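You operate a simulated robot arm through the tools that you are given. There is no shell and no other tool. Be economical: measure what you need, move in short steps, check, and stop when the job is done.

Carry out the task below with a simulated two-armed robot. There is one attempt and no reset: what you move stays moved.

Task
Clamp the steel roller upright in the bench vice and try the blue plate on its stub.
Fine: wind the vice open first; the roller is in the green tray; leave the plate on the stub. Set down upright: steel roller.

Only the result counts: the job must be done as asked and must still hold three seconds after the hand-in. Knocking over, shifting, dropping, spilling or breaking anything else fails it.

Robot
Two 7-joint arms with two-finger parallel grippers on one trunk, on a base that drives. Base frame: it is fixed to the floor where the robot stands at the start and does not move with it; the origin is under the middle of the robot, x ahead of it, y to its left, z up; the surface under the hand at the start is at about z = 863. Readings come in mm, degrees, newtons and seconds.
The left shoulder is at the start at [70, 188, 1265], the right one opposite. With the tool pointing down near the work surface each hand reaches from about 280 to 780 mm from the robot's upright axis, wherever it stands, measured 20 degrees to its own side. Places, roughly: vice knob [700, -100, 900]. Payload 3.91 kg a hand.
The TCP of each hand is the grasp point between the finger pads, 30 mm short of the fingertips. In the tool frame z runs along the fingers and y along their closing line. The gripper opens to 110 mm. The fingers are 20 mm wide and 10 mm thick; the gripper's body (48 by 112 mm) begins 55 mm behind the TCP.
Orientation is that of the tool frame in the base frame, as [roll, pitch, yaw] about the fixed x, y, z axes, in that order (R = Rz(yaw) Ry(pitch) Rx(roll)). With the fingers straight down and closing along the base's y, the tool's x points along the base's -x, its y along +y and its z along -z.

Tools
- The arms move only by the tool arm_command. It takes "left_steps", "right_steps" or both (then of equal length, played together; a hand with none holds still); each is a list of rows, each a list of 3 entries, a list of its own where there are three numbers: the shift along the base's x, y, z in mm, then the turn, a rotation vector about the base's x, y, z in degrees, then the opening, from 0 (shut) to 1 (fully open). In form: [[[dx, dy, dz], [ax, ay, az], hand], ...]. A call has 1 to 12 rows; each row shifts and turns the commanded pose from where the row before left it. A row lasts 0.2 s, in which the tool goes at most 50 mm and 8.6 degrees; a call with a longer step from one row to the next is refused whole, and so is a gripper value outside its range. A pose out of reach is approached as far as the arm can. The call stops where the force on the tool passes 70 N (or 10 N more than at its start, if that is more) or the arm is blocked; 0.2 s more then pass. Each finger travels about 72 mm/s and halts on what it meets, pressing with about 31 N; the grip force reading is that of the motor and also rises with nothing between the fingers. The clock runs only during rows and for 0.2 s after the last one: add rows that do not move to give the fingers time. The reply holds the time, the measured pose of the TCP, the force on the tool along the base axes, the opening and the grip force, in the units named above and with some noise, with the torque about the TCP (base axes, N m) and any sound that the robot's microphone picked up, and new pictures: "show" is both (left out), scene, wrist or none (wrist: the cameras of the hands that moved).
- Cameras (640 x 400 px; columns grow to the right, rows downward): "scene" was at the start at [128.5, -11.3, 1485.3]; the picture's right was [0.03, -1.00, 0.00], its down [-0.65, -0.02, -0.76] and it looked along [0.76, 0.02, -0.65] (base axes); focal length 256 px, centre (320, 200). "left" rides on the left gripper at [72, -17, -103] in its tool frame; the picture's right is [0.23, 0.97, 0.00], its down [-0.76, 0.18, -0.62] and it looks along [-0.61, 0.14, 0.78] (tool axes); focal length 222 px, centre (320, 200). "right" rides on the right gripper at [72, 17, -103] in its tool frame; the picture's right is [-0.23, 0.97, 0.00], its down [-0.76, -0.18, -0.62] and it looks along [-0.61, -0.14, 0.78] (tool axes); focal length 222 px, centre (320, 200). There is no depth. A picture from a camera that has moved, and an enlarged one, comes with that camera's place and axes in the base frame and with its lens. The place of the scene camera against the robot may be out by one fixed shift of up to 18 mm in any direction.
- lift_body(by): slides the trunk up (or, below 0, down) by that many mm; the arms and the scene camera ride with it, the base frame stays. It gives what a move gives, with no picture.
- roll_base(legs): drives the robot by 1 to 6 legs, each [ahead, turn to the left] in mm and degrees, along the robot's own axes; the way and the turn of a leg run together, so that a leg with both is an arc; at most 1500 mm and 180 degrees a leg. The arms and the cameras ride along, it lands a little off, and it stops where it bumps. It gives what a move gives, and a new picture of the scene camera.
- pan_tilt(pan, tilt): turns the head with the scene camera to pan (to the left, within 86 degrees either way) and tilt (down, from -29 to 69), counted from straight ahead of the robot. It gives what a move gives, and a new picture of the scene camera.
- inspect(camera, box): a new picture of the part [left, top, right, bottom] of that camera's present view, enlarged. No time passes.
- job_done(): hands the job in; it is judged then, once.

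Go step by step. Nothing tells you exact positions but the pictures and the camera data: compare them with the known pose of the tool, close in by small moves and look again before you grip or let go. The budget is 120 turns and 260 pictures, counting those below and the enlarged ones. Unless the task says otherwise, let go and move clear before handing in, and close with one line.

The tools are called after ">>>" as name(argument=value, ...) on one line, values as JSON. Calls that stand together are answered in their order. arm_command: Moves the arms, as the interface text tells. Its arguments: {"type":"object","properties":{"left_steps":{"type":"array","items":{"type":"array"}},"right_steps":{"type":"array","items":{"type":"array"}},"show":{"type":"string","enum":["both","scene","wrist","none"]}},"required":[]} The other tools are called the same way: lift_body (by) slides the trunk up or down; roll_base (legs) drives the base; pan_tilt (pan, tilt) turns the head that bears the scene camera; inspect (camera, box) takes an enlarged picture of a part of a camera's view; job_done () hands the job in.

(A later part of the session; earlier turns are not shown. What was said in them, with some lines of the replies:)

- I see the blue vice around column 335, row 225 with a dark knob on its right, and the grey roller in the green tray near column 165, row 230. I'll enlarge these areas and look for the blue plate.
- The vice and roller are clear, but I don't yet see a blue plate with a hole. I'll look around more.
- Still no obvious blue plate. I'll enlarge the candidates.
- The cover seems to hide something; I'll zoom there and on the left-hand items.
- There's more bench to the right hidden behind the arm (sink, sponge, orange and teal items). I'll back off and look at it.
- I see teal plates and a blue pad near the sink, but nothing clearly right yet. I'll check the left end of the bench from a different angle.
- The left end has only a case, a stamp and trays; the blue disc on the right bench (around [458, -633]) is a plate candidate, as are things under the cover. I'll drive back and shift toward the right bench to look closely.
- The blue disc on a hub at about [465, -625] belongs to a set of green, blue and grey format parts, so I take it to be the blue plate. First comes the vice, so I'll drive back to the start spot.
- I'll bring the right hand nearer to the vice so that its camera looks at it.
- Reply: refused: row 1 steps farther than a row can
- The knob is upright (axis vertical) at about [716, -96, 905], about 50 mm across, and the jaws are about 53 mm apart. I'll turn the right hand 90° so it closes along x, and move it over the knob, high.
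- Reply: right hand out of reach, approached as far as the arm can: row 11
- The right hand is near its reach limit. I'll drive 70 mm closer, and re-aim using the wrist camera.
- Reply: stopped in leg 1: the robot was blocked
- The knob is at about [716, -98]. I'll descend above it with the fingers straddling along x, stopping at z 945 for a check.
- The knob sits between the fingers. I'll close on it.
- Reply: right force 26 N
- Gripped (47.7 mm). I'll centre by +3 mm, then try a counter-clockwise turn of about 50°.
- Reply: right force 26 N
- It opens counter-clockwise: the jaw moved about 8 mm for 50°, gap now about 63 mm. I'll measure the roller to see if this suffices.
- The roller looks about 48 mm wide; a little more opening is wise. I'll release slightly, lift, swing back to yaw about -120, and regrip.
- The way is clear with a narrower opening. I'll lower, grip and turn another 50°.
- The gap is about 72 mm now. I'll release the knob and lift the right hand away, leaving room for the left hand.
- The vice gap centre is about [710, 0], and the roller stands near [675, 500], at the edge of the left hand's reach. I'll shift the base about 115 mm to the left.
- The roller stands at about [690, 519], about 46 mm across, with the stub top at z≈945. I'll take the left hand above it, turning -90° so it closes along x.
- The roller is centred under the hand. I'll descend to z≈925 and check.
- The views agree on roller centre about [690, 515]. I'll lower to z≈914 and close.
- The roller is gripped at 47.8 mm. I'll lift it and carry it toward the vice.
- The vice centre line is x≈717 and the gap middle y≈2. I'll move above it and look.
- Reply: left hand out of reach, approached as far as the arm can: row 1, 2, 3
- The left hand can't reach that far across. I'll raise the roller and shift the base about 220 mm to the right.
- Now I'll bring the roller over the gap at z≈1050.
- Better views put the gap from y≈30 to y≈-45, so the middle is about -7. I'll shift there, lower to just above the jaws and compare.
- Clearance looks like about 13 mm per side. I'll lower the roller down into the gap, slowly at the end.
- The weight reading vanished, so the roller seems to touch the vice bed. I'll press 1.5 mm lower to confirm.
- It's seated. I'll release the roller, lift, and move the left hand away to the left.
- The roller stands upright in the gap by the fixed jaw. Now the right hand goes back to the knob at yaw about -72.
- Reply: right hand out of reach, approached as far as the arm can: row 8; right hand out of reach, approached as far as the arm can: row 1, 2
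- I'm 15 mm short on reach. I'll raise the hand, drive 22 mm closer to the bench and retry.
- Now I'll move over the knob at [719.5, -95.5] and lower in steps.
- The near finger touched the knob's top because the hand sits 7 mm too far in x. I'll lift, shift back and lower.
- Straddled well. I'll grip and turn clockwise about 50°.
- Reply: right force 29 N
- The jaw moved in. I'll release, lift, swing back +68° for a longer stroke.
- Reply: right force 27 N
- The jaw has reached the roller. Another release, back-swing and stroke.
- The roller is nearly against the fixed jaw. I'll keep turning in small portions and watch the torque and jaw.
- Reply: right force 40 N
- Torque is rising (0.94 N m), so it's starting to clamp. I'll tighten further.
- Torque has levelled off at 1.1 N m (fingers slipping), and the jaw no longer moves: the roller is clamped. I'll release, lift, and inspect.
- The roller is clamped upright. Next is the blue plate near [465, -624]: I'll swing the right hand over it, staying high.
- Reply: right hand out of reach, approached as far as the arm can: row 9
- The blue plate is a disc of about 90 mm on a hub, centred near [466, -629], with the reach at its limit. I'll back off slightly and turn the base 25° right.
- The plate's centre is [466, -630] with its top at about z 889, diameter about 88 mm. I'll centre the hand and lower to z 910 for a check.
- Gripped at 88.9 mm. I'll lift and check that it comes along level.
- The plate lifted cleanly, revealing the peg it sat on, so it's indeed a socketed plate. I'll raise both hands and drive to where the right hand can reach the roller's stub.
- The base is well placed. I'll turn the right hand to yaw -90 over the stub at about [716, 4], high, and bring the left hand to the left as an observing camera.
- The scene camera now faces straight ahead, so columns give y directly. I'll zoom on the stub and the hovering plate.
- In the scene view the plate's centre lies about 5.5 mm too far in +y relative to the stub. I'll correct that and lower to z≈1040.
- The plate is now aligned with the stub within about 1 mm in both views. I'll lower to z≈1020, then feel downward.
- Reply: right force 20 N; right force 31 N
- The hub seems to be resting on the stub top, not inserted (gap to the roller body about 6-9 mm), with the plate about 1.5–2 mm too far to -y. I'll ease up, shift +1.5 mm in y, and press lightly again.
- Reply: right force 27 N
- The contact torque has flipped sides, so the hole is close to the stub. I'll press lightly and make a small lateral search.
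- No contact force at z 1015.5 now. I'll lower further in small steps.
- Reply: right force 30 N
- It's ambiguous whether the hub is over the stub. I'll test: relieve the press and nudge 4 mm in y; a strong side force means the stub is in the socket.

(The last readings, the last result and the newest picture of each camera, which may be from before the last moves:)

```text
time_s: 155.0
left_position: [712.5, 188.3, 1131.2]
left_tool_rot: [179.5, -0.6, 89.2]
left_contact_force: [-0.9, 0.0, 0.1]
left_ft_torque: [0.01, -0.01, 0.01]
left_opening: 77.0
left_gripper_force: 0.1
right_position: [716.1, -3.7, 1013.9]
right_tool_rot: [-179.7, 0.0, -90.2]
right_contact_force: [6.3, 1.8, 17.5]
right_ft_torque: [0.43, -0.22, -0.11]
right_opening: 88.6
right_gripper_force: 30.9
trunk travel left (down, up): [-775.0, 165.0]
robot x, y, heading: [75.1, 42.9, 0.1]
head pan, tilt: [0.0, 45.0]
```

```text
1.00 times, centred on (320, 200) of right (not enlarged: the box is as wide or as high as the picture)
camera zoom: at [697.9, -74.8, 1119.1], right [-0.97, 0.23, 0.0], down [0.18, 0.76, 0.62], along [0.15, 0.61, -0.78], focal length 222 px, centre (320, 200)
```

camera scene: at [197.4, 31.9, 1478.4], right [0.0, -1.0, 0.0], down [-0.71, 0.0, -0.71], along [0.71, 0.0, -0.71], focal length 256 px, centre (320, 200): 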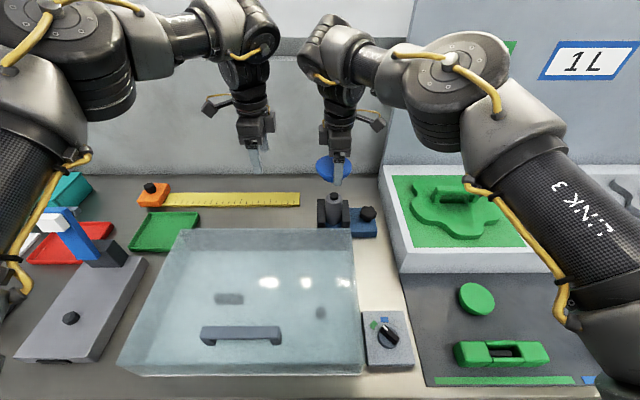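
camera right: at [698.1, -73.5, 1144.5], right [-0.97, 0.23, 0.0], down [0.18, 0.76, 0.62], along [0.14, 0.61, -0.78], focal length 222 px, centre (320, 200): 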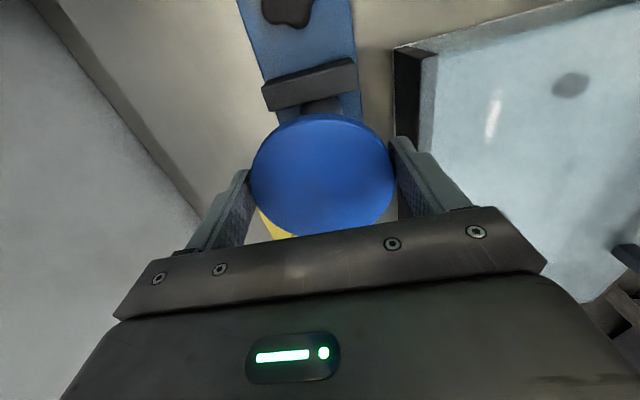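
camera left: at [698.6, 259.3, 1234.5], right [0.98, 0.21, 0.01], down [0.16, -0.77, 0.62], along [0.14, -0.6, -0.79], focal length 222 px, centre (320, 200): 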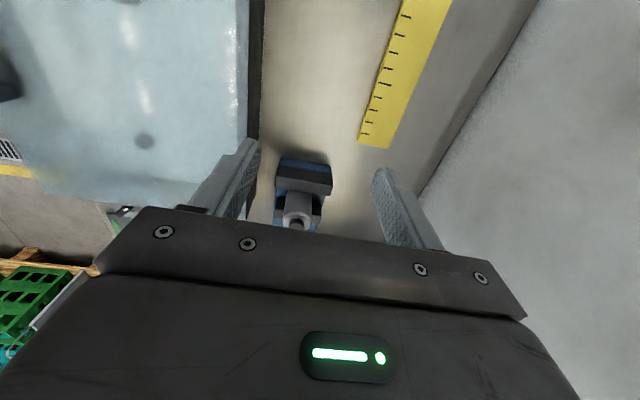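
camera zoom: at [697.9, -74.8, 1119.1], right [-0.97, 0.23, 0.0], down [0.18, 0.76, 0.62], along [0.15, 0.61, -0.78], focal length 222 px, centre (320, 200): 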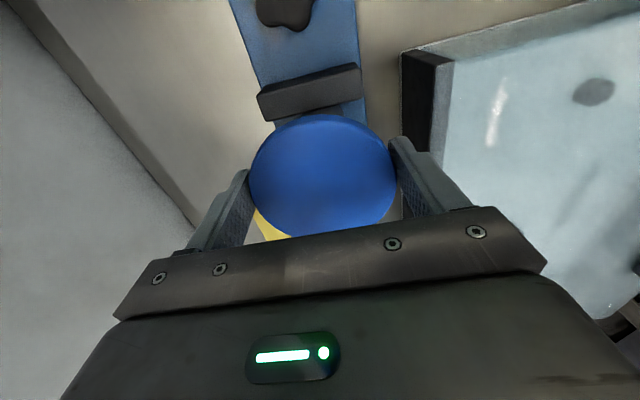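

The plate still slides freely, so the stub isn't in yet; contact torque shows alignment lies between hand y≈-3.7 and 3.2. I'll scan in between with a light, constant press.

>>> arm_command(right_steps=[[[0, 0, 2], [0, 0, 0], 0.72], [[0, 2.8, 0], [0, 0, 0], 0.72], [[0, 0, -1.5], [0, 0, 0], 0.72], [[0, 0, 0], [0, 0, 0], 0.72]], show="none")

>>> arm_command(right_steps=[[[0, 0.7, 0], [0, 0, 0], 0.72], [[0, 0, 0], [0, 0, 0], 0.72]], show="none")

>>> arm_command(right_steps=[[[0, 0.7, 0], [0, 0, 0], 0.72], [[0, 0, 0], [0, 0, 0], 0.72]], show="none")

>>> arm_command(right_steps=[[[0, 0.7, 0], [0, 0, 0], 0.72], [[0, 0, 0], [0, 0, 0], 0.72]], show="none")

```text
time_s: 156.0
left_position: [712.4, 187.3, 1132.2]
left_tool_rot: [179.4, -0.7, 89.2]
left_contact_force: [1.0, -0.3, 0.2]
left_ft_torque: [0.02, 0.0, 0.0]
left_opening: 76.9
left_gripper_force: 0.0
right_position: [716.1, -2.6, 1014.7]
right_tool_rot: [-179.9, -0.1, -90.2]
right_contact_force: [0.3, -5.4, 12.7]
right_ft_torque: [-0.25, 0.17, 0.08]
right_opening: 88.9
right_gripper_force: 31.3
trunk travel left (down, up): [-775.0, 165.0]
robot x, y, heading: [76.6, 46.3, -0.2]
head pan, tilt: [0.0, 45.0]
```

```text
time_s: 156.6
left_position: [712.8, 188.6, 1130.9]
left_tool_rot: [179.4, -0.7, 89.2]
left_contact_force: [0.1, 0.2, -0.3]
left_ft_torque: [0.01, -0.02, -0.02]
left_opening: 76.7
left_gripper_force: 0.1
right_position: [716.0, -0.9, 1016.2]
right_tool_rot: [-179.8, 0.0, -90.2]
right_contact_force: [-0.9, -5.2, 14.1]
right_ft_torque: [-0.14, 0.32, 0.08]
right_opening: 88.8
right_gripper_force: 30.9
trunk travel left (down, up): [-775.0, 165.0]
robot x, y, heading: [70.9, 47.4, -0.4]
head pan, tilt: [0.0, 45.0]
```

```text
time_s: 157.2
left_position: [711.8, 186.2, 1133.2]
left_tool_rot: [179.5, -0.8, 89.2]
left_contact_force: [-0.2, 0.6, -0.2]
left_ft_torque: [-0.01, 0.0, 0.0]
left_opening: 77.0
left_gripper_force: 0.1
right_position: [715.4, -1.3, 1015.5]
right_tool_rot: [-179.8, 0.0, -90.2]
right_contact_force: [-0.2, -6.0, 17.1]
right_ft_torque: [-0.15, 0.35, 0.05]
right_opening: 89.1
right_gripper_force: 31.3
trunk travel left (down, up): [-775.0, 165.0]
robot x, y, heading: [73.8, 47.5, 0.2]
head pan, tilt: [0.0, 45.0]
```

```text
time_s: 157.8
left_position: [712.4, 187.6, 1131.3]
left_tool_rot: [179.4, -0.7, 89.0]
left_contact_force: [0.7, -0.4, -0.1]
left_ft_torque: [0.01, -0.02, 0.0]
left_opening: 76.7
left_gripper_force: 0.1
right_position: [714.9, -0.5, 1014.1]
right_tool_rot: [-179.7, 0.0, -90.3]
right_contact_force: [0.1, -6.8, 19.1]
right_ft_torque: [-0.2, 0.31, 0.06]
right_opening: 88.6
right_gripper_force: 30.8
trunk travel left (down, up): [-775.0, 165.0]
robot x, y, heading: [72.0, 45.9, 0.1]
head pan, tilt: [0.0, 45.0]
```

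Torque now indicates contact at the stub's -x side, so the hole sits too far in +x. I'll scan in -x.

>>> arm_command(right_steps=[[[0, -1, 1.5], [0, 0, 0], 0.72], [[-1, 0, -1], [0, 0, 0], 0.72], [[0, 0, 0], [0, 0, 0], 0.72]], show="none")

>>> arm_command(right_steps=[[[-1, 0, 0], [0, 0, 0], 0.72], [[0, 0, 0], [0, 0, 0], 0.72]], show="none")

>>> arm_command(right_steps=[[[-1, 0, 0], [0, 0, 0], 0.72], [[0, 0, 0], [0, 0, 0], 0.72]], show="none")

>>> inspect(camera="left", box=[270, 180, 350, 240])

```text
time_s: 158.6
left_position: [712.5, 188.4, 1130.9]
left_tool_rot: [179.5, -0.6, 89.2]
left_contact_force: [-0.3, 0.1, 0.9]
left_ft_torque: [-0.01, -0.05, 0.01]
left_opening: 76.9
left_gripper_force: 0.0
right_position: [715.4, -0.4, 1015.0]
right_tool_rot: [-179.9, 0.0, -90.2]
right_contact_force: [1.4, -2.9, 12.5]
right_ft_torque: [0.03, -0.08, -0.02]
right_opening: 88.8
right_gripper_force: 31.6
trunk travel left (down, up): [-775.0, 165.0]
robot x, y, heading: [74.3, 47.7, 0.1]
head pan, tilt: [0.0, 45.0]
```

```text
time_s: 159.2
left_position: [712.4, 189.1, 1130.2]
left_tool_rot: [179.5, -0.6, 89.2]
left_contact_force: [-0.6, -0.2, -0.6]
left_ft_torque: [-0.04, 0.0, -0.01]
left_opening: 76.8
left_gripper_force: 0.0
right_position: [715.3, -0.3, 1014.3]
right_tool_rot: [-179.7, 0.0, -90.1]
right_contact_force: [5.5, -0.7, 12.4]
right_ft_torque: [0.2, -0.37, -0.06]
right_opening: 88.8
right_gripper_force: 31.1
trunk travel left (down, up): [-775.0, 165.0]
robot x, y, heading: [73.3, 46.6, -0.3]
head pan, tilt: [0.0, 45.0]
```

```text
time_s: 159.8
left_position: [714.1, 187.8, 1131.2]
left_tool_rot: [179.5, -0.6, 89.1]
left_contact_force: [-0.3, 0.8, -0.5]
left_ft_torque: [0.02, 0.0, 0.02]
left_opening: 76.9
left_gripper_force: 0.1
right_position: [712.4, 1.1, 1014.7]
right_tool_rot: [-179.9, 0.0, -90.3]
right_contact_force: [4.7, 0.8, 11.1]
right_ft_torque: [0.33, -0.32, -0.1]
right_opening: 88.5
right_gripper_force: 31.0
trunk travel left (down, up): [-775.0, 165.0]
robot x, y, heading: [65.9, 46.7, -0.0]
head pan, tilt: [0.0, 45.0]
```

```text
6.67 times, centred on (310, 210) of left
camera zoom: at [697.9, 260.2, 1234.7], right [0.98, 0.21, 0.01], down [0.16, -0.77, 0.62], along [0.14, -0.6, -0.79], focal length 1481 px, centre (387, 133)
```

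zoom: 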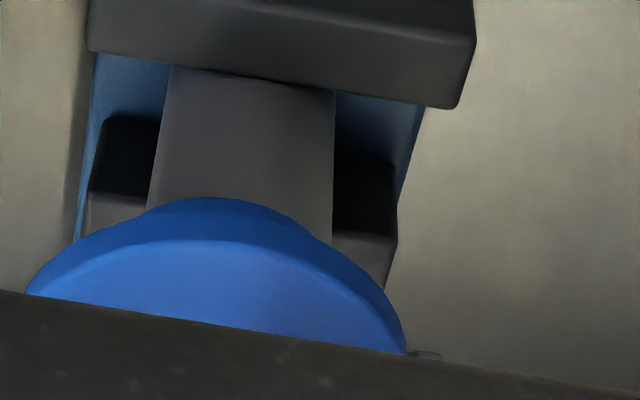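

The stop-and-go contact is inconclusive. I'll raise the plate 14 mm and bring the left hand low and tilted, so that its camera looks sideways at the stub and hub.

>>> arm_command(right_steps=[[[2, -1, 7], [0, 0, 0], 0.72], [[0, 0, 8], [0, 0, 0], 0.72], [[0, 0, 0], [0, 0, 0], 0.72], [[0, 0, 0], [0, 0, 0], 0.72], [[0, 0, 0], [0, 0, 0], 0.72], [[0, 0, 0], [0, 0, 0], 0.72], [[0, 0, 0], [0, 0, 0], 0.72], [[0, 0, 0], [0, 0, 0], 0.72], [[0, 0, 0], [0, 0, 0], 0.72]], left_steps=[[[2, 0, -12], [-7.9, 0, 0], 0.7], [[2, 0, -12], [-7.9, 0, 0], 0.7], [[2, 0, -12], [-7.9, 0, 0], 0.7], [[2, 0, -12], [-7.9, 0, 0], 0.7], [[2, 0, -12], [-7.9, 0, 0], 0.7], [[2, 0, -12], [-7.9, 0, 0], 0.7], [[2, 0, -12], [-7.9, 0, 0], 0.7], [[0, 0, 0], [0, 0, 0], 0.7], [[0, 0, 0], [0, 0, 0], 0.7]])

```text
time_s: 161.8
left_position: [727.2, 187.1, 1048.4]
left_tool_rot: [178.3, 54.7, 88.6]
left_contact_force: [0.4, -0.1, 0.8]
left_ft_torque: [0.03, -0.01, 0.0]
left_opening: 76.9
left_gripper_force: 0.1
right_position: [716.1, -1.0, 1028.7]
right_tool_rot: [-180.0, 0.0, -90.2]
right_contact_force: [-0.1, -0.3, -1.4]
right_ft_torque: [-0.01, 0.02, 0.02]
right_opening: 88.7
right_gripper_force: 30.9
trunk travel left (down, up): [-775.0, 165.0]
robot x, y, heading: [73.7, 49.9, -0.2]
head pan, tilt: [0.0, 45.0]
camera scene: at [197.7, 32.6, 1478.4], right [0.0, -1.0, 0.0], down [-0.71, 0.0, -0.71], along [0.71, 0.0, -0.71], focal length 256 px, centre (320, 200)
camera right: at [697.8, -72.0, 1132.2], right [-0.97, 0.23, 0.0], down [0.18, 0.76, 0.62], along [0.14, 0.61, -0.78], focal length 222 px, centre (320, 200)
camera left: at [711.8, 313.9, 1048.2], right [0.98, 0.13, -0.17], down [0.16, 0.07, 0.98], along [0.14, -0.99, 0.05], focal length 222 px, centre (320, 200)
```

scene: 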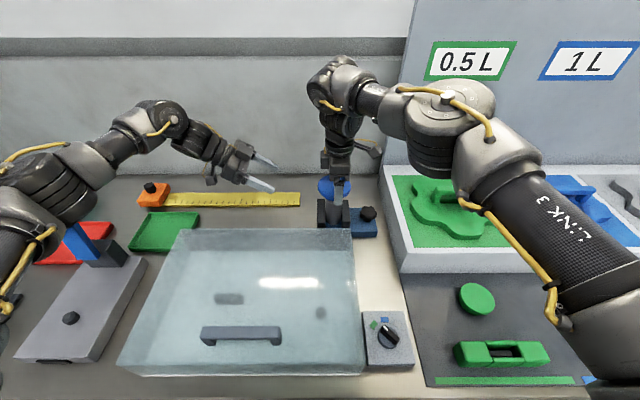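
right: 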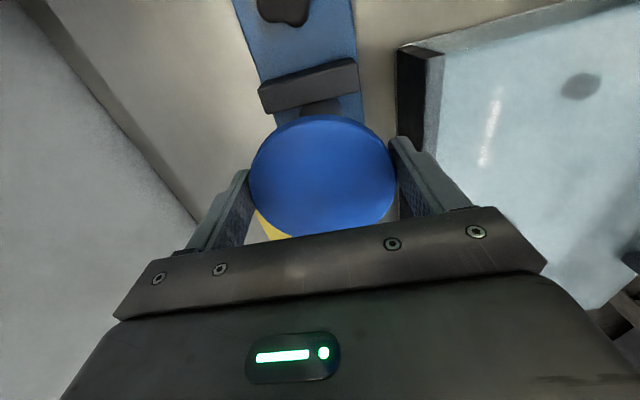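
left: 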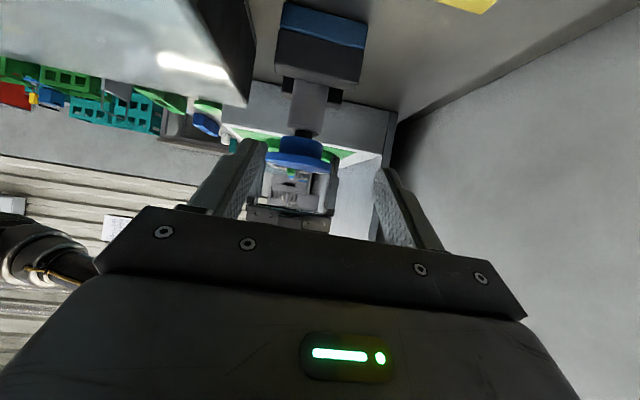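

Excellent view (upside-down) of stub and hub side-on. I'll zoom in with both cameras.

>>> inspect(camera="left", box=[260, 70, 350, 190])

>>> inspect(camera="scene", box=[310, 170, 370, 230])

```text
3.33 times, centred on (305, 130) of left
camera zoom: at [711.8, 313.9, 1048.2], right [0.98, 0.13, -0.17], down [0.16, 0.07, 0.98], along [0.14, -0.99, 0.05], focal length 740 px, centre (370, 433)
```

zoom: 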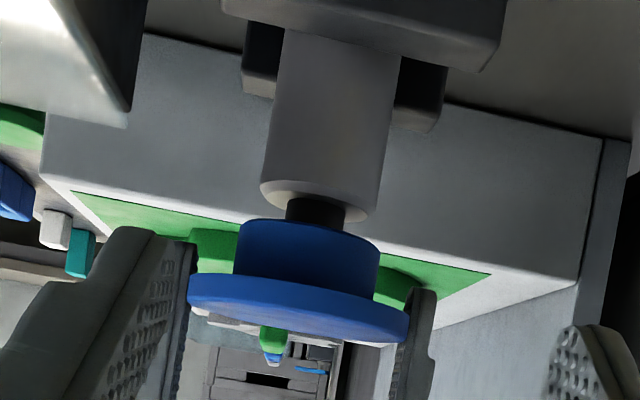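

```text
6.67 times, centred on (340, 200) of scene
camera zoom: at [197.7, 32.6, 1478.4], right [0.0, -1.0, 0.0], down [-0.71, 0.0, -0.71], along [0.71, 0.0, -0.71], focal length 1704 px, centre (187, 200)
```

zoom: 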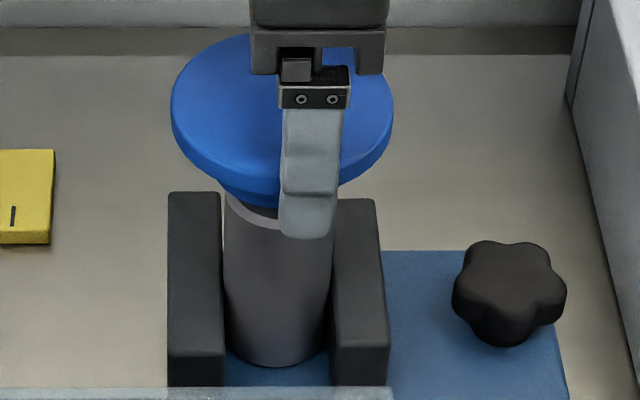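

Both views now show alignment within about half a millimetre (x maybe +0.5). I'll lower straight down and watch with the side camera.

>>> arm_command(right_steps=[[[0.5, 0, -4], [0, 0, 0], 0.72], [[0, 0, -4], [0, 0, 0], 0.72], [[0, 0, -4], [0, 0, 0], 0.72], [[0, 0, 0], [0, 0, 0], 0.72]], show="none")

>>> inspect(camera="left", box=[260, 70, 350, 190])

>>> arm_command(right_steps=[[[0, 0, -2], [0, 0, 0], 0.72], [[0, 0, 0], [0, 0, 0], 0.72]], show="none")

>>> inspect(camera="left", box=[260, 70, 350, 190])

```text
time_s: 162.8
left_position: [727.5, 187.7, 1047.8]
left_tool_rot: [178.4, 54.7, 88.6]
left_contact_force: [0.0, 0.8, 0.3]
left_ft_torque: [-0.01, 0.0, -0.05]
left_opening: 77.0
left_gripper_force: 0.1
right_position: [718.9, -3.1, 1016.6]
right_tool_rot: [-179.9, 0.0, -90.2]
right_contact_force: [0.5, -0.3, -1.1]
right_ft_torque: [-0.02, 0.01, 0.01]
right_opening: 88.9
right_gripper_force: 30.8
trunk travel left (down, up): [-775.0, 165.0]
robot x, y, heading: [72.8, 50.4, -0.3]
head pan, tilt: [0.0, 45.0]
```

```text
3.33 times, centred on (305, 130) of left
camera zoom: at [711.7, 313.8, 1048.4], right [0.98, 0.13, -0.17], down [0.16, 0.07, 0.98], along [0.14, -0.99, 0.05], focal length 740 px, centre (370, 433)
```

zoom: 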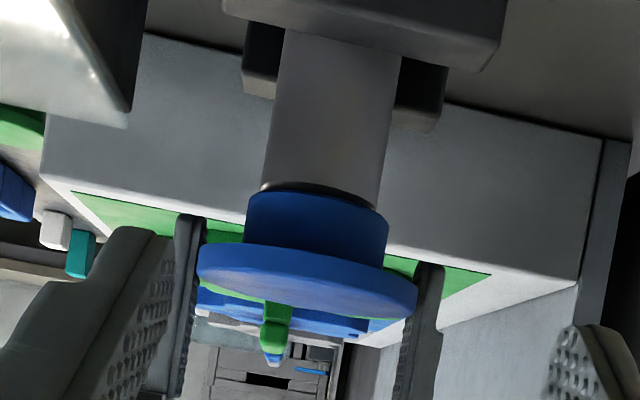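

```text
time_s: 163.4
left_position: [726.0, 187.1, 1048.3]
left_tool_rot: [178.3, 54.7, 88.6]
left_contact_force: [0.1, -0.1, -0.6]
left_ft_torque: [0.02, 0.02, 0.02]
left_opening: 76.9
left_gripper_force: 0.0
right_position: [716.5, -0.7, 1013.9]
right_tool_rot: [-179.9, -0.1, -90.2]
right_contact_force: [0.7, -0.1, 2.1]
right_ft_torque: [0.1, 0.03, 0.0]
right_opening: 89.1
right_gripper_force: 31.1
trunk travel left (down, up): [-775.0, 165.0]
robot x, y, heading: [74.1, 43.7, -0.1]
head pan, tilt: [0.0, 45.0]
```

```text
3.33 times, centred on (305, 130) of left
camera zoom: at [711.6, 313.9, 1048.4], right [0.98, 0.13, -0.17], down [0.16, 0.07, 0.98], along [0.14, -0.99, 0.05], focal length 740 px, centre (370, 433)
```

zoom: 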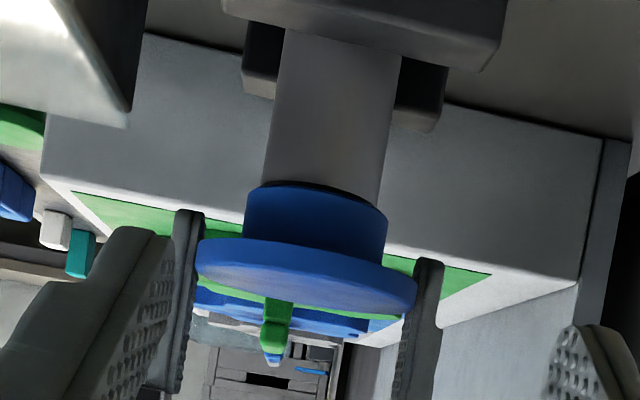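

The side view suggests the hub now rests on the roller body, i.e. the plate is seated (contact points at body radius fit as well). Decisive test: raise 3 mm and nudge sideways 5 mm; side force with no vertical force means the stub is captured.

>>> arm_command(right_steps=[[[0, 0, 3], [0, 0, 0], 0.72], [[0, 2.5, 0], [0, 0, 0], 0.72], [[0, 2.5, 0], [0, 0, 0], 0.72], [[0, 0, 0], [0, 0, 0], 0.72]], show="none")

>>> inspect(camera="left", box=[280, 100, 340, 160])

>>> arm_command(right_steps=[[[0, -2.5, 0], [0, 0, 0], 0.72], [[0, -2.5, 0], [0, 0, 0], 0.72], [[0, 0, 0], [0, 0, 0], 0.72]], show="none")

```text
time_s: 164.4
left_position: [726.5, 187.9, 1048.0]
left_tool_rot: [178.5, 54.7, 88.6]
left_contact_force: [0.3, 0.3, -0.4]
left_ft_torque: [-0.02, 0.01, 0.0]
left_opening: 76.8
left_gripper_force: 0.1
right_position: [716.9, 4.2, 1018.1]
right_tool_rot: [179.9, 0.0, -90.2]
right_contact_force: [-0.4, -1.0, -1.2]
right_ft_torque: [-0.05, -0.01, 0.0]
right_opening: 88.8
right_gripper_force: 30.8
trunk travel left (down, up): [-775.0, 165.0]
robot x, y, heading: [71.1, 46.5, -0.1]
head pan, tilt: [0.0, 45.0]
```

```text
6.67 times, centred on (310, 130) of left
camera zoom: at [711.8, 313.6, 1048.3], right [0.98, 0.13, -0.17], down [0.16, 0.07, 0.98], along [0.14, -0.99, 0.05], focal length 1481 px, centre (387, 667)
```

zoom: 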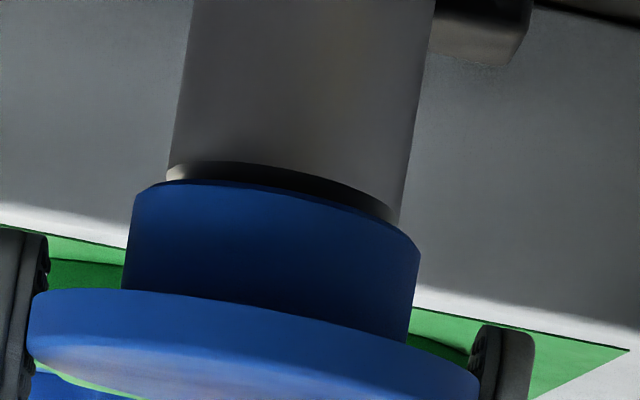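

```text
time_s: 165.2
left_position: [726.2, 187.7, 1047.2]
left_tool_rot: [178.3, 54.7, 88.6]
left_contact_force: [-0.5, -0.3, -0.1]
left_ft_torque: [0.0, -0.04, 0.02]
left_opening: 76.8
left_gripper_force: 0.1
right_position: [717.8, -2.2, 1018.0]
right_tool_rot: [179.9, 0.0, -90.2]
right_contact_force: [-0.5, 0.1, -0.4]
right_ft_torque: [-0.02, -0.01, 0.0]
right_opening: 88.8
right_gripper_force: 30.6
trunk travel left (down, up): [-775.0, 165.0]
robot x, y, heading: [69.4, 47.7, 0.3]
head pan, tilt: [0.0, 45.0]
```

No side force yet, but the gap measured from the side (8 mm at z 1018) is already less than the stub's height of about 9 mm. I'll recentre, lower until firm contact and measure the gap in the side view.

>>> arm_command(right_steps=[[[0, 0.5, -3], [0, 0, 0], 0.72], [[0, 0, -3], [0, 0, 0], 0.72], [[0, 0, 0], [0, 0, 0], 0.72]], show="none")

>>> inspect(camera="left", box=[280, 100, 340, 160])

>>> inspect(camera="scene", box=[320, 180, 360, 220])

```text
time_s: 166.0
left_position: [725.7, 187.9, 1048.5]
left_tool_rot: [178.2, 54.7, 88.5]
left_contact_force: [0.5, 0.1, 0.4]
left_ft_torque: [0.01, 0.01, 0.01]
left_opening: 76.8
left_gripper_force: 0.0
right_position: [716.8, 0.3, 1015.4]
right_tool_rot: [-179.7, 0.0, -90.2]
right_contact_force: [5.8, -0.4, 18.6]
right_ft_torque: [0.18, -0.18, -0.1]
right_opening: 88.7
right_gripper_force: 31.6
trunk travel left (down, up): [-775.0, 165.0]
robot x, y, heading: [74.4, 44.1, -0.1]
head pan, tilt: [0.0, 45.0]
```

```text
6.67 times, centred on (310, 130) of left
camera zoom: at [710.5, 313.9, 1049.5], right [0.98, 0.13, -0.17], down [0.16, 0.07, 0.98], along [0.14, -0.99, 0.05], focal length 1481 px, centre (387, 667)
```

zoom: 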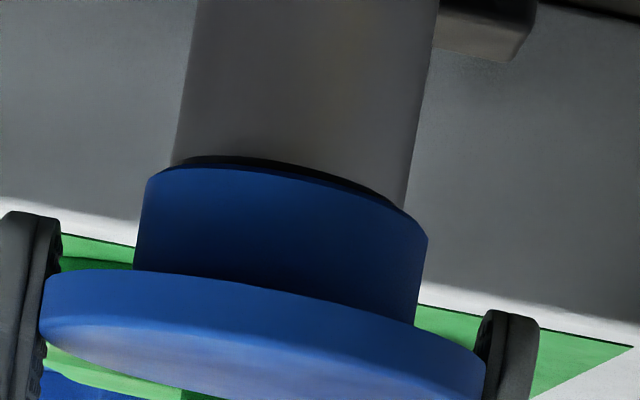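

```text
10.00 times, centred on (340, 200) of scene
camera zoom: at [195.9, 32.6, 1478.9], right [0.0, -1.0, 0.0], down [-0.71, 0.0, -0.71], along [0.71, 0.0, -0.71], focal length 2555 px, centre (120, 200)
```

zoom: 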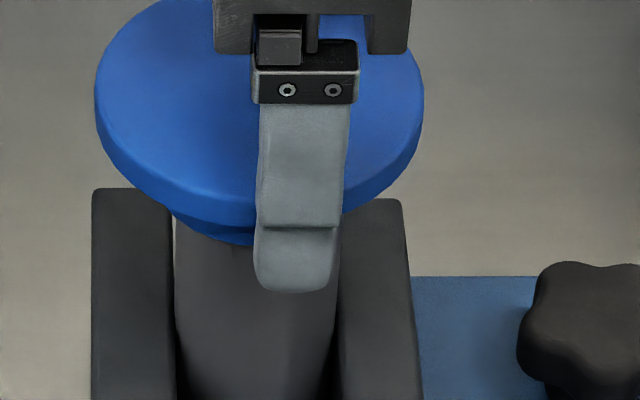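

Contact is centred, but whether the hub is on the stub's top or around it depends on the stub's height. I'll raise the plate 45 mm and measure the stub from the side.

>>> arm_command(right_steps=[[[0, 0, 15], [0, 0, 0], 0.72], [[0, 0, 30], [0, 0, 0], 0.72], [[0, 0, 0], [0, 0, 0], 0.72], [[0, 0, 0], [0, 0, 0], 0.72]], show="none")

>>> inspect(camera="left", box=[270, 80, 350, 180])

>>> inspect(camera="left", box=[280, 100, 340, 160])

>>> inspect(camera="scene", box=[320, 160, 360, 220])

```text
time_s: 167.0
left_position: [728.2, 187.7, 1046.7]
left_tool_rot: [178.3, 54.7, 88.6]
left_contact_force: [0.3, 0.3, -0.5]
left_ft_torque: [0.01, -0.01, -0.01]
left_opening: 77.2
left_gripper_force: 0.0
right_position: [716.3, 0.4, 1057.0]
right_tool_rot: [179.9, 0.0, -90.2]
right_contact_force: [-1.5, -0.5, -1.2]
right_ft_torque: [-0.01, 0.02, 0.02]
right_opening: 88.9
right_gripper_force: 31.1
trunk travel left (down, up): [-775.0, 165.0]
robot x, y, heading: [70.9, 48.3, -0.3]
head pan, tilt: [0.0, 45.0]
```

```text
4.00 times, centred on (310, 130) of left
camera zoom: at [712.0, 314.0, 1048.0], right [0.98, 0.13, -0.17], down [0.16, 0.07, 0.98], along [0.14, -0.99, 0.05], focal length 888 px, centre (360, 480)
```

zoom: 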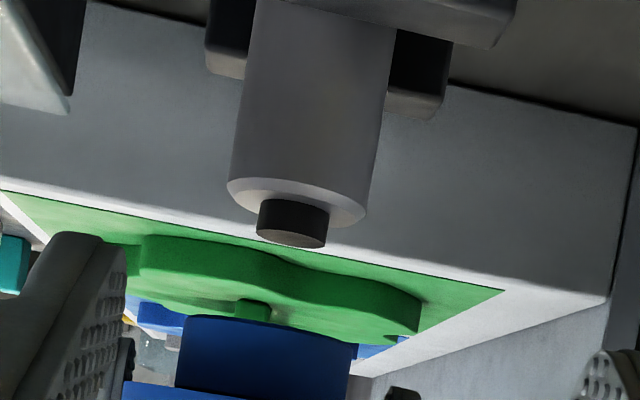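

```text
6.67 times, centred on (310, 130) of left
camera zoom: at [712.0, 314.0, 1048.0], right [0.98, 0.13, -0.17], down [0.16, 0.07, 0.98], along [0.14, -0.99, 0.05], focal length 1481 px, centre (387, 667)
```

zoom: 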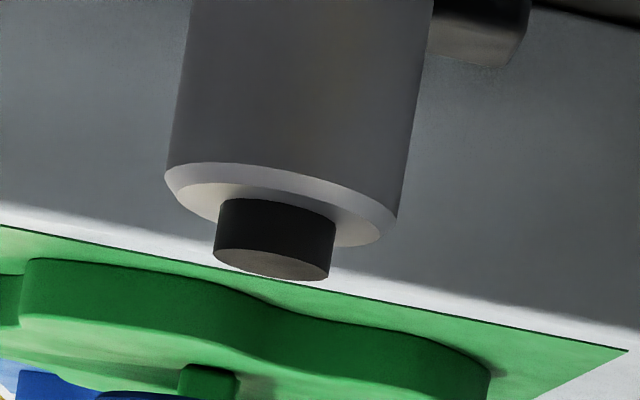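

```text
6.67 times, centred on (340, 190) of scene
camera zoom: at [198.2, 32.8, 1478.3], right [0.0, -1.0, 0.0], down [-0.71, 0.0, -0.71], along [0.71, 0.0, -0.71], focal length 1704 px, centre (187, 267)
```

zoom: 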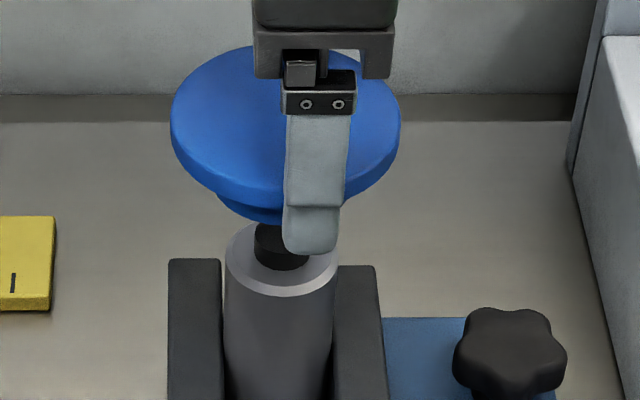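

The stub is about 10.5 mm tall (13 mm above the chamfer edge), while the contact gap was only 6 mm — so the stub had been well inside the hub, a loose fit. I'll centre slightly and lower again to light contact.

>>> arm_command(right_steps=[[[0.8, -1, -15], [0, 0, 0], 0.72], [[0, 0, -15], [0, 0, 0], 0.72], [[0, 0, -5], [0, 0, 0], 0.72], [[0, 0, -5], [0, 0, 0], 0.72], [[0, 0, -2.5], [0, 0, 0], 0.72], [[0, 0, 0], [0, 0, 0], 0.72]], show="none")

>>> inspect(camera="left", box=[270, 100, 350, 180])

>>> inspect(camera="scene", box=[320, 170, 370, 220])

```text
time_s: 168.4
left_position: [727.7, 187.3, 1049.1]
left_tool_rot: [178.3, 54.6, 88.5]
left_contact_force: [0.0, 0.1, -0.2]
left_ft_torque: [-0.01, 0.03, -0.01]
left_opening: 77.0
left_gripper_force: 0.2
right_position: [717.3, -1.7, 1015.4]
right_tool_rot: [-179.9, 0.0, -90.2]
right_contact_force: [1.1, -0.2, 3.6]
right_ft_torque: [0.15, 0.02, -0.02]
right_opening: 89.2
right_gripper_force: 30.9
trunk travel left (down, up): [-775.0, 165.0]
robot x, y, heading: [71.1, 45.5, -0.1]
head pan, tilt: [0.0, 45.0]
```

```text
5.00 times, centred on (310, 140) of left
camera zoom: at [711.3, 313.9, 1048.7], right [0.98, 0.13, -0.17], down [0.16, 0.07, 0.98], along [0.14, -0.99, 0.05], focal length 1111 px, centre (370, 500)
```

zoom: 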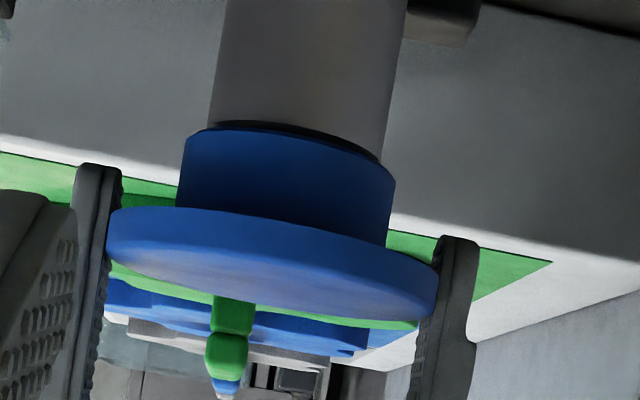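

```text
8.00 times, centred on (345, 195) of scene
camera zoom: at [197.1, 32.6, 1478.5], right [0.0, -1.0, 0.0], down [-0.71, 0.0, -0.71], along [0.71, 0.0, -0.71], focal length 2044 px, centre (120, 240)
```

zoom: 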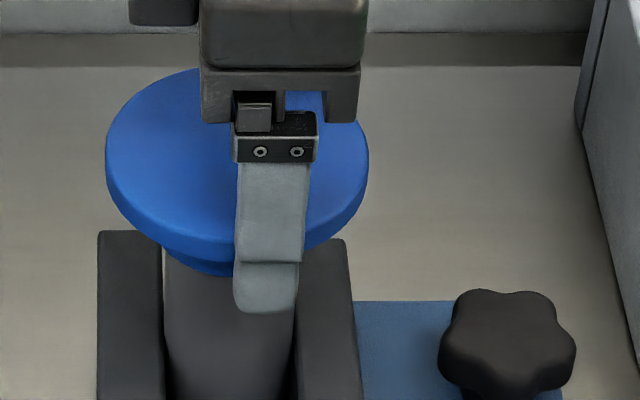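

The stub is about 7 mm inside the hub with light contact; the plate is about 1.5 mm off-centre in -y. I'll centre it and open the fingers gently.

>>> arm_command(right_steps=[[[0, 1.5, 1], [0, 0, 0], 0.72], [[0, 0, -1.5], [0, 0, 0], 0.72], [[0, 0, 0], [0, 0, 0], 0.78], [[0, 0, 0], [0, 0, 0], 0.84], [[0, 0, 0], [0, 0, 0], 0.92], [[0, 0, 0], [0, 0, 0], 0.92], [[0, 0, 0], [0, 0, 0], 0.92]], show="none")

>>> inspect(camera="left", box=[270, 100, 350, 180])

>>> inspect(camera="scene", box=[320, 170, 370, 220])

```text
time_s: 170.0
left_position: [726.5, 187.2, 1047.6]
left_tool_rot: [178.4, 54.7, 88.6]
left_contact_force: [-0.6, 0.8, 0.4]
left_ft_torque: [0.02, -0.01, 0.0]
left_opening: 77.0
left_gripper_force: 0.1
right_position: [718.2, 0.5, 1013.4]
right_tool_rot: [179.9, 0.0, -90.1]
right_contact_force: [-0.2, -0.6, 0.3]
right_ft_torque: [0.01, 0.04, 0.05]
right_opening: 101.1
right_gripper_force: 0.0
trunk travel left (down, up): [-775.0, 165.0]
robot x, y, heading: [72.0, 46.2, -0.0]
head pan, tilt: [0.0, 45.0]
```

```text
5.00 times, centred on (310, 140) of left
camera zoom: at [711.6, 314.0, 1048.3], right [0.98, 0.13, -0.17], down [0.16, 0.07, 0.98], along [0.14, -0.99, 0.05], focal length 1111 px, centre (370, 500)
```

zoom: 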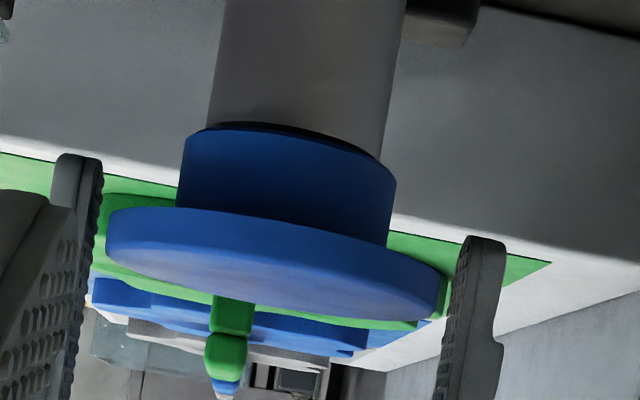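

```text
8.00 times, centred on (345, 195) of scene
camera zoom: at [197.6, 32.7, 1478.4], right [0.0, -1.0, 0.0], down [-0.71, 0.0, -0.71], along [0.71, 0.0, -0.71], focal length 2044 px, centre (120, 240)
```

zoom: 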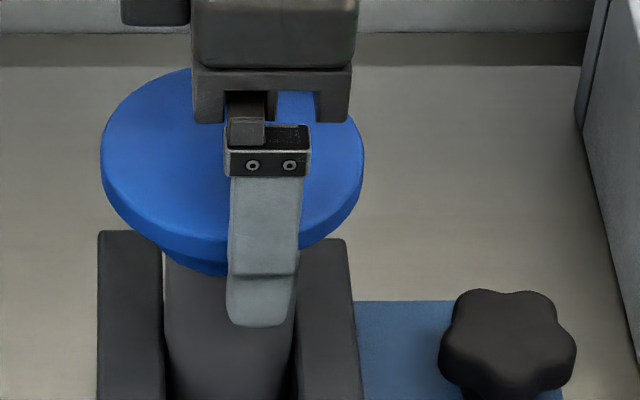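

The plate rests level by itself. The side gap hints it may not be fully down yet, so I'll lift the right hand clear and look closely.

>>> arm_command(right_steps=[[[-1, 0, 0], [0, 0, 0], 0.97], [[0, 0, 10], [0, 0, 0], 0.97], [[0, 0, 25], [0, 0, 0], 0.97], [[0, 0, 25], [0, 0, 0], 0.97], [[0, 0, 0], [0, 0, 0], 0.97]], show="wrist")

>>> inspect(camera="left", box=[285, 105, 335, 155])

>>> inspect(camera="scene", box=[315, 170, 365, 220])

```text
time_s: 171.2
left_position: [728.0, 186.8, 1047.9]
left_tool_rot: [178.5, 54.7, 88.6]
left_contact_force: [0.5, 1.1, 0.7]
left_ft_torque: [0.0, 0.0, -0.02]
left_opening: 77.0
left_gripper_force: 0.1
right_position: [715.6, 1.2, 1075.2]
right_tool_rot: [180.0, 0.0, -90.3]
right_contact_force: [0.4, 0.2, 1.4]
right_ft_torque: [-0.02, -0.04, 0.01]
right_opening: 106.7
right_gripper_force: 0.0
trunk travel left (down, up): [-775.0, 165.0]
robot x, y, heading: [77.5, 48.3, -0.3]
head pan, tilt: [0.0, 45.0]
camera right: at [697.3, -69.9, 1178.7], right [-0.97, 0.23, 0.0], down [0.18, 0.76, 0.62], along [0.14, 0.61, -0.78], focal length 222 px, centre (320, 200)
```

right: 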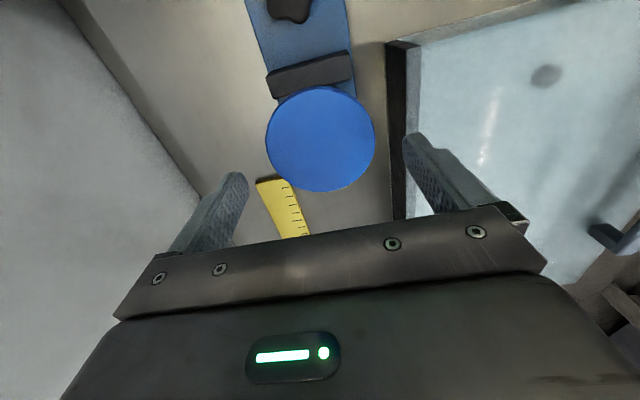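

```text
8.00 times, centred on (310, 130) of left
camera zoom: at [712.0, 313.8, 1048.1], right [0.98, 0.13, -0.17], down [0.16, 0.07, 0.98], along [0.14, -0.99, 0.05], focal length 1777 px, centre (400, 760)
```

zoom: 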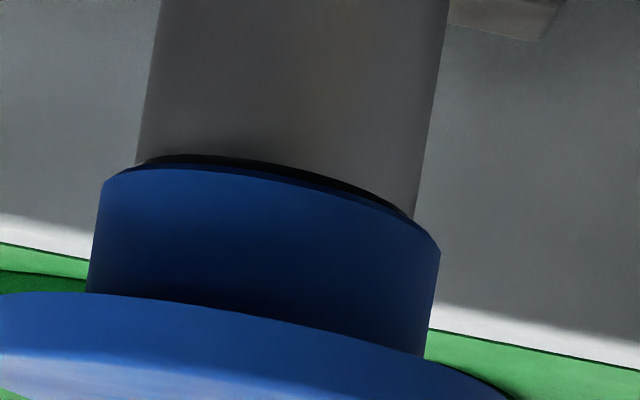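

```text
8.00 times, centred on (340, 195) of scene
camera zoom: at [198.1, 32.5, 1478.3], right [0.0, -1.0, 0.0], down [-0.71, 0.0, -0.71], along [0.71, 0.0, -0.71], focal length 2044 px, centre (160, 240)
```

zoom: 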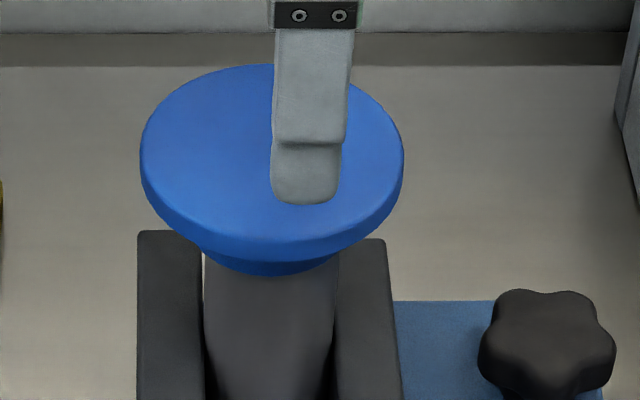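

The closer view shows the hub practically flush on the roller's chamfer, level and centred. I'll withdraw both hands.

>>> arm_command(right_steps=[[[0, 0, 35], [0, 0, 0], 1], [[0, 0, 35], [0, 0, 0], 1], [[-10, -35, 15], [0, 0, 0], 1], [[-20, -40, 0], [0, 0, 0], 1], [[-20, -40, 0], [0, 0, 0], 1], [[-20, -40, 0], [0, 0, 0], 1], [[-20, -40, 0], [0, 0, 0], 1], [[0, 0, 0], [0, 0, 0], 1]], left_steps=[[[0, 30, 10], [0, 0, 0], 0.7], [[0, 30, 20], [0, 0, 0], 0.7], [[0, 20, 30], [7.9, 0, 0], 0.7], [[-10, 10, 30], [7.9, 0, 0], 0.7], [[-10, 0, 30], [7.9, 0, 0], 0.7], [[-10, 0, 10], [7.9, 0, 0], 0.7], [[-10, 0, 0], [7.9, 0, 0], 0.7], [[0, 0, 0], [0, 0, 0], 0.7]])

>>> inspect(camera="scene", box=[290, 160, 390, 250])

```text
time_s: 173.0
left_position: [686.2, 280.7, 1179.1]
left_tool_rot: [179.3, 15.2, 89.2]
left_contact_force: [-0.2, 0.6, -0.3]
left_ft_torque: [-0.04, -0.01, 0.0]
left_opening: 76.9
left_gripper_force: 0.1
right_position: [622.1, -193.5, 1163.0]
right_tool_rot: [180.0, -0.1, -90.1]
right_contact_force: [-0.3, -0.1, -0.1]
right_ft_torque: [-0.06, 0.06, 0.0]
right_opening: 109.9
right_gripper_force: 0.0
trunk travel left (down, up): [-775.0, 165.0]
robot x, y, heading: [72.1, 43.0, -0.1]
head pan, tilt: [0.0, 45.0]
camera scene: at [198.2, 35.3, 1478.3], right [0.0, -1.0, 0.0], down [-0.71, 0.0, -0.71], along [0.71, 0.0, -0.71], focal length 256 px, centre (320, 200)
camera right: at [603.2, -264.4, 1267.7], right [-0.97, 0.23, 0.0], down [0.18, 0.76, 0.62], along [0.14, 0.6, -0.78], focal length 222 px, centre (320, 200)
camera left: at [670.8, 378.6, 1259.2], right [0.98, 0.21, -0.05], down [0.16, -0.57, 0.8], along [0.14, -0.79, -0.59], focal length 222 px, centre (320, 200)
```

scene: 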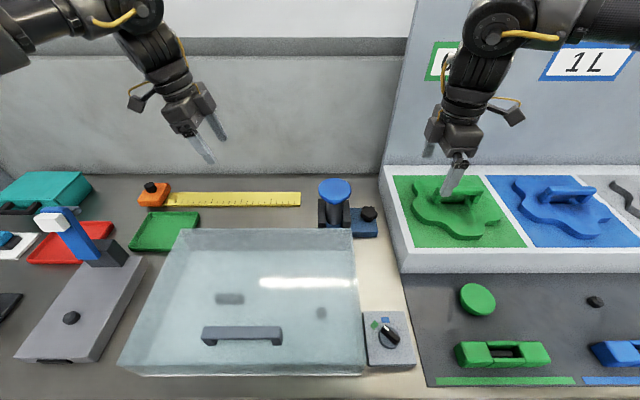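
right: 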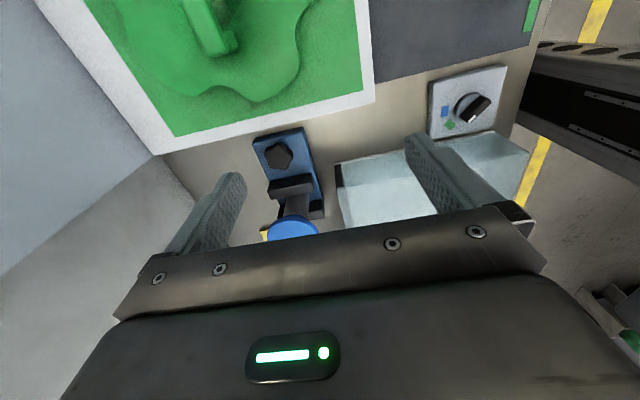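
left: 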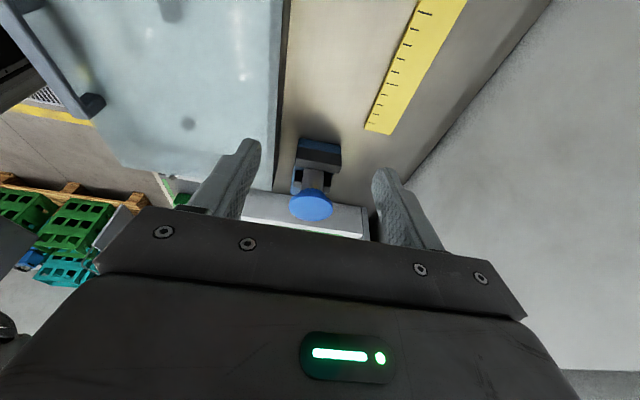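

```text
4.44 times, centred on (340, 205) of scene
camera zoom: at [198.2, 35.3, 1478.3], right [0.0, -1.0, 0.0], down [-0.71, 0.0, -0.71], along [0.71, 0.0, -0.71], focal length 1136 px, centre (231, 178)
```

zoom: 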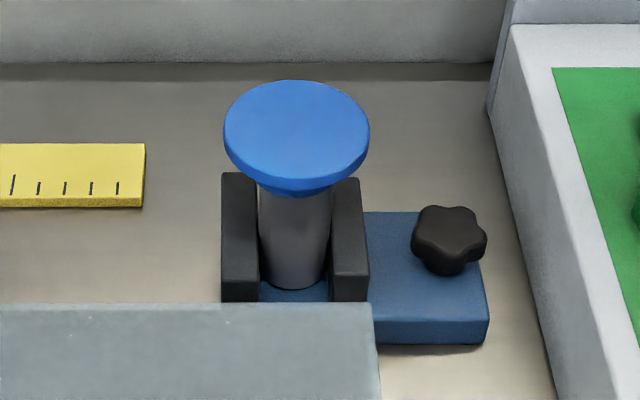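

The plate sits level and centred on the roller's stub, the roller is upright between the closed jaws, and both hands are clear. I'm handing in.

>>> job_done()

```text
The job is handed in.
```

I wound the vice open, clamped the steel roller upright in it and left the blue plate on its stub. Both hands let go and are clear. In the side view the plate's hub looked within about 1.5 mm of flush on the roller. The task doesn't say which part is the blue plate. I took it to be the blue disc from the 1 L set on the right bench, and it came off a peg there.
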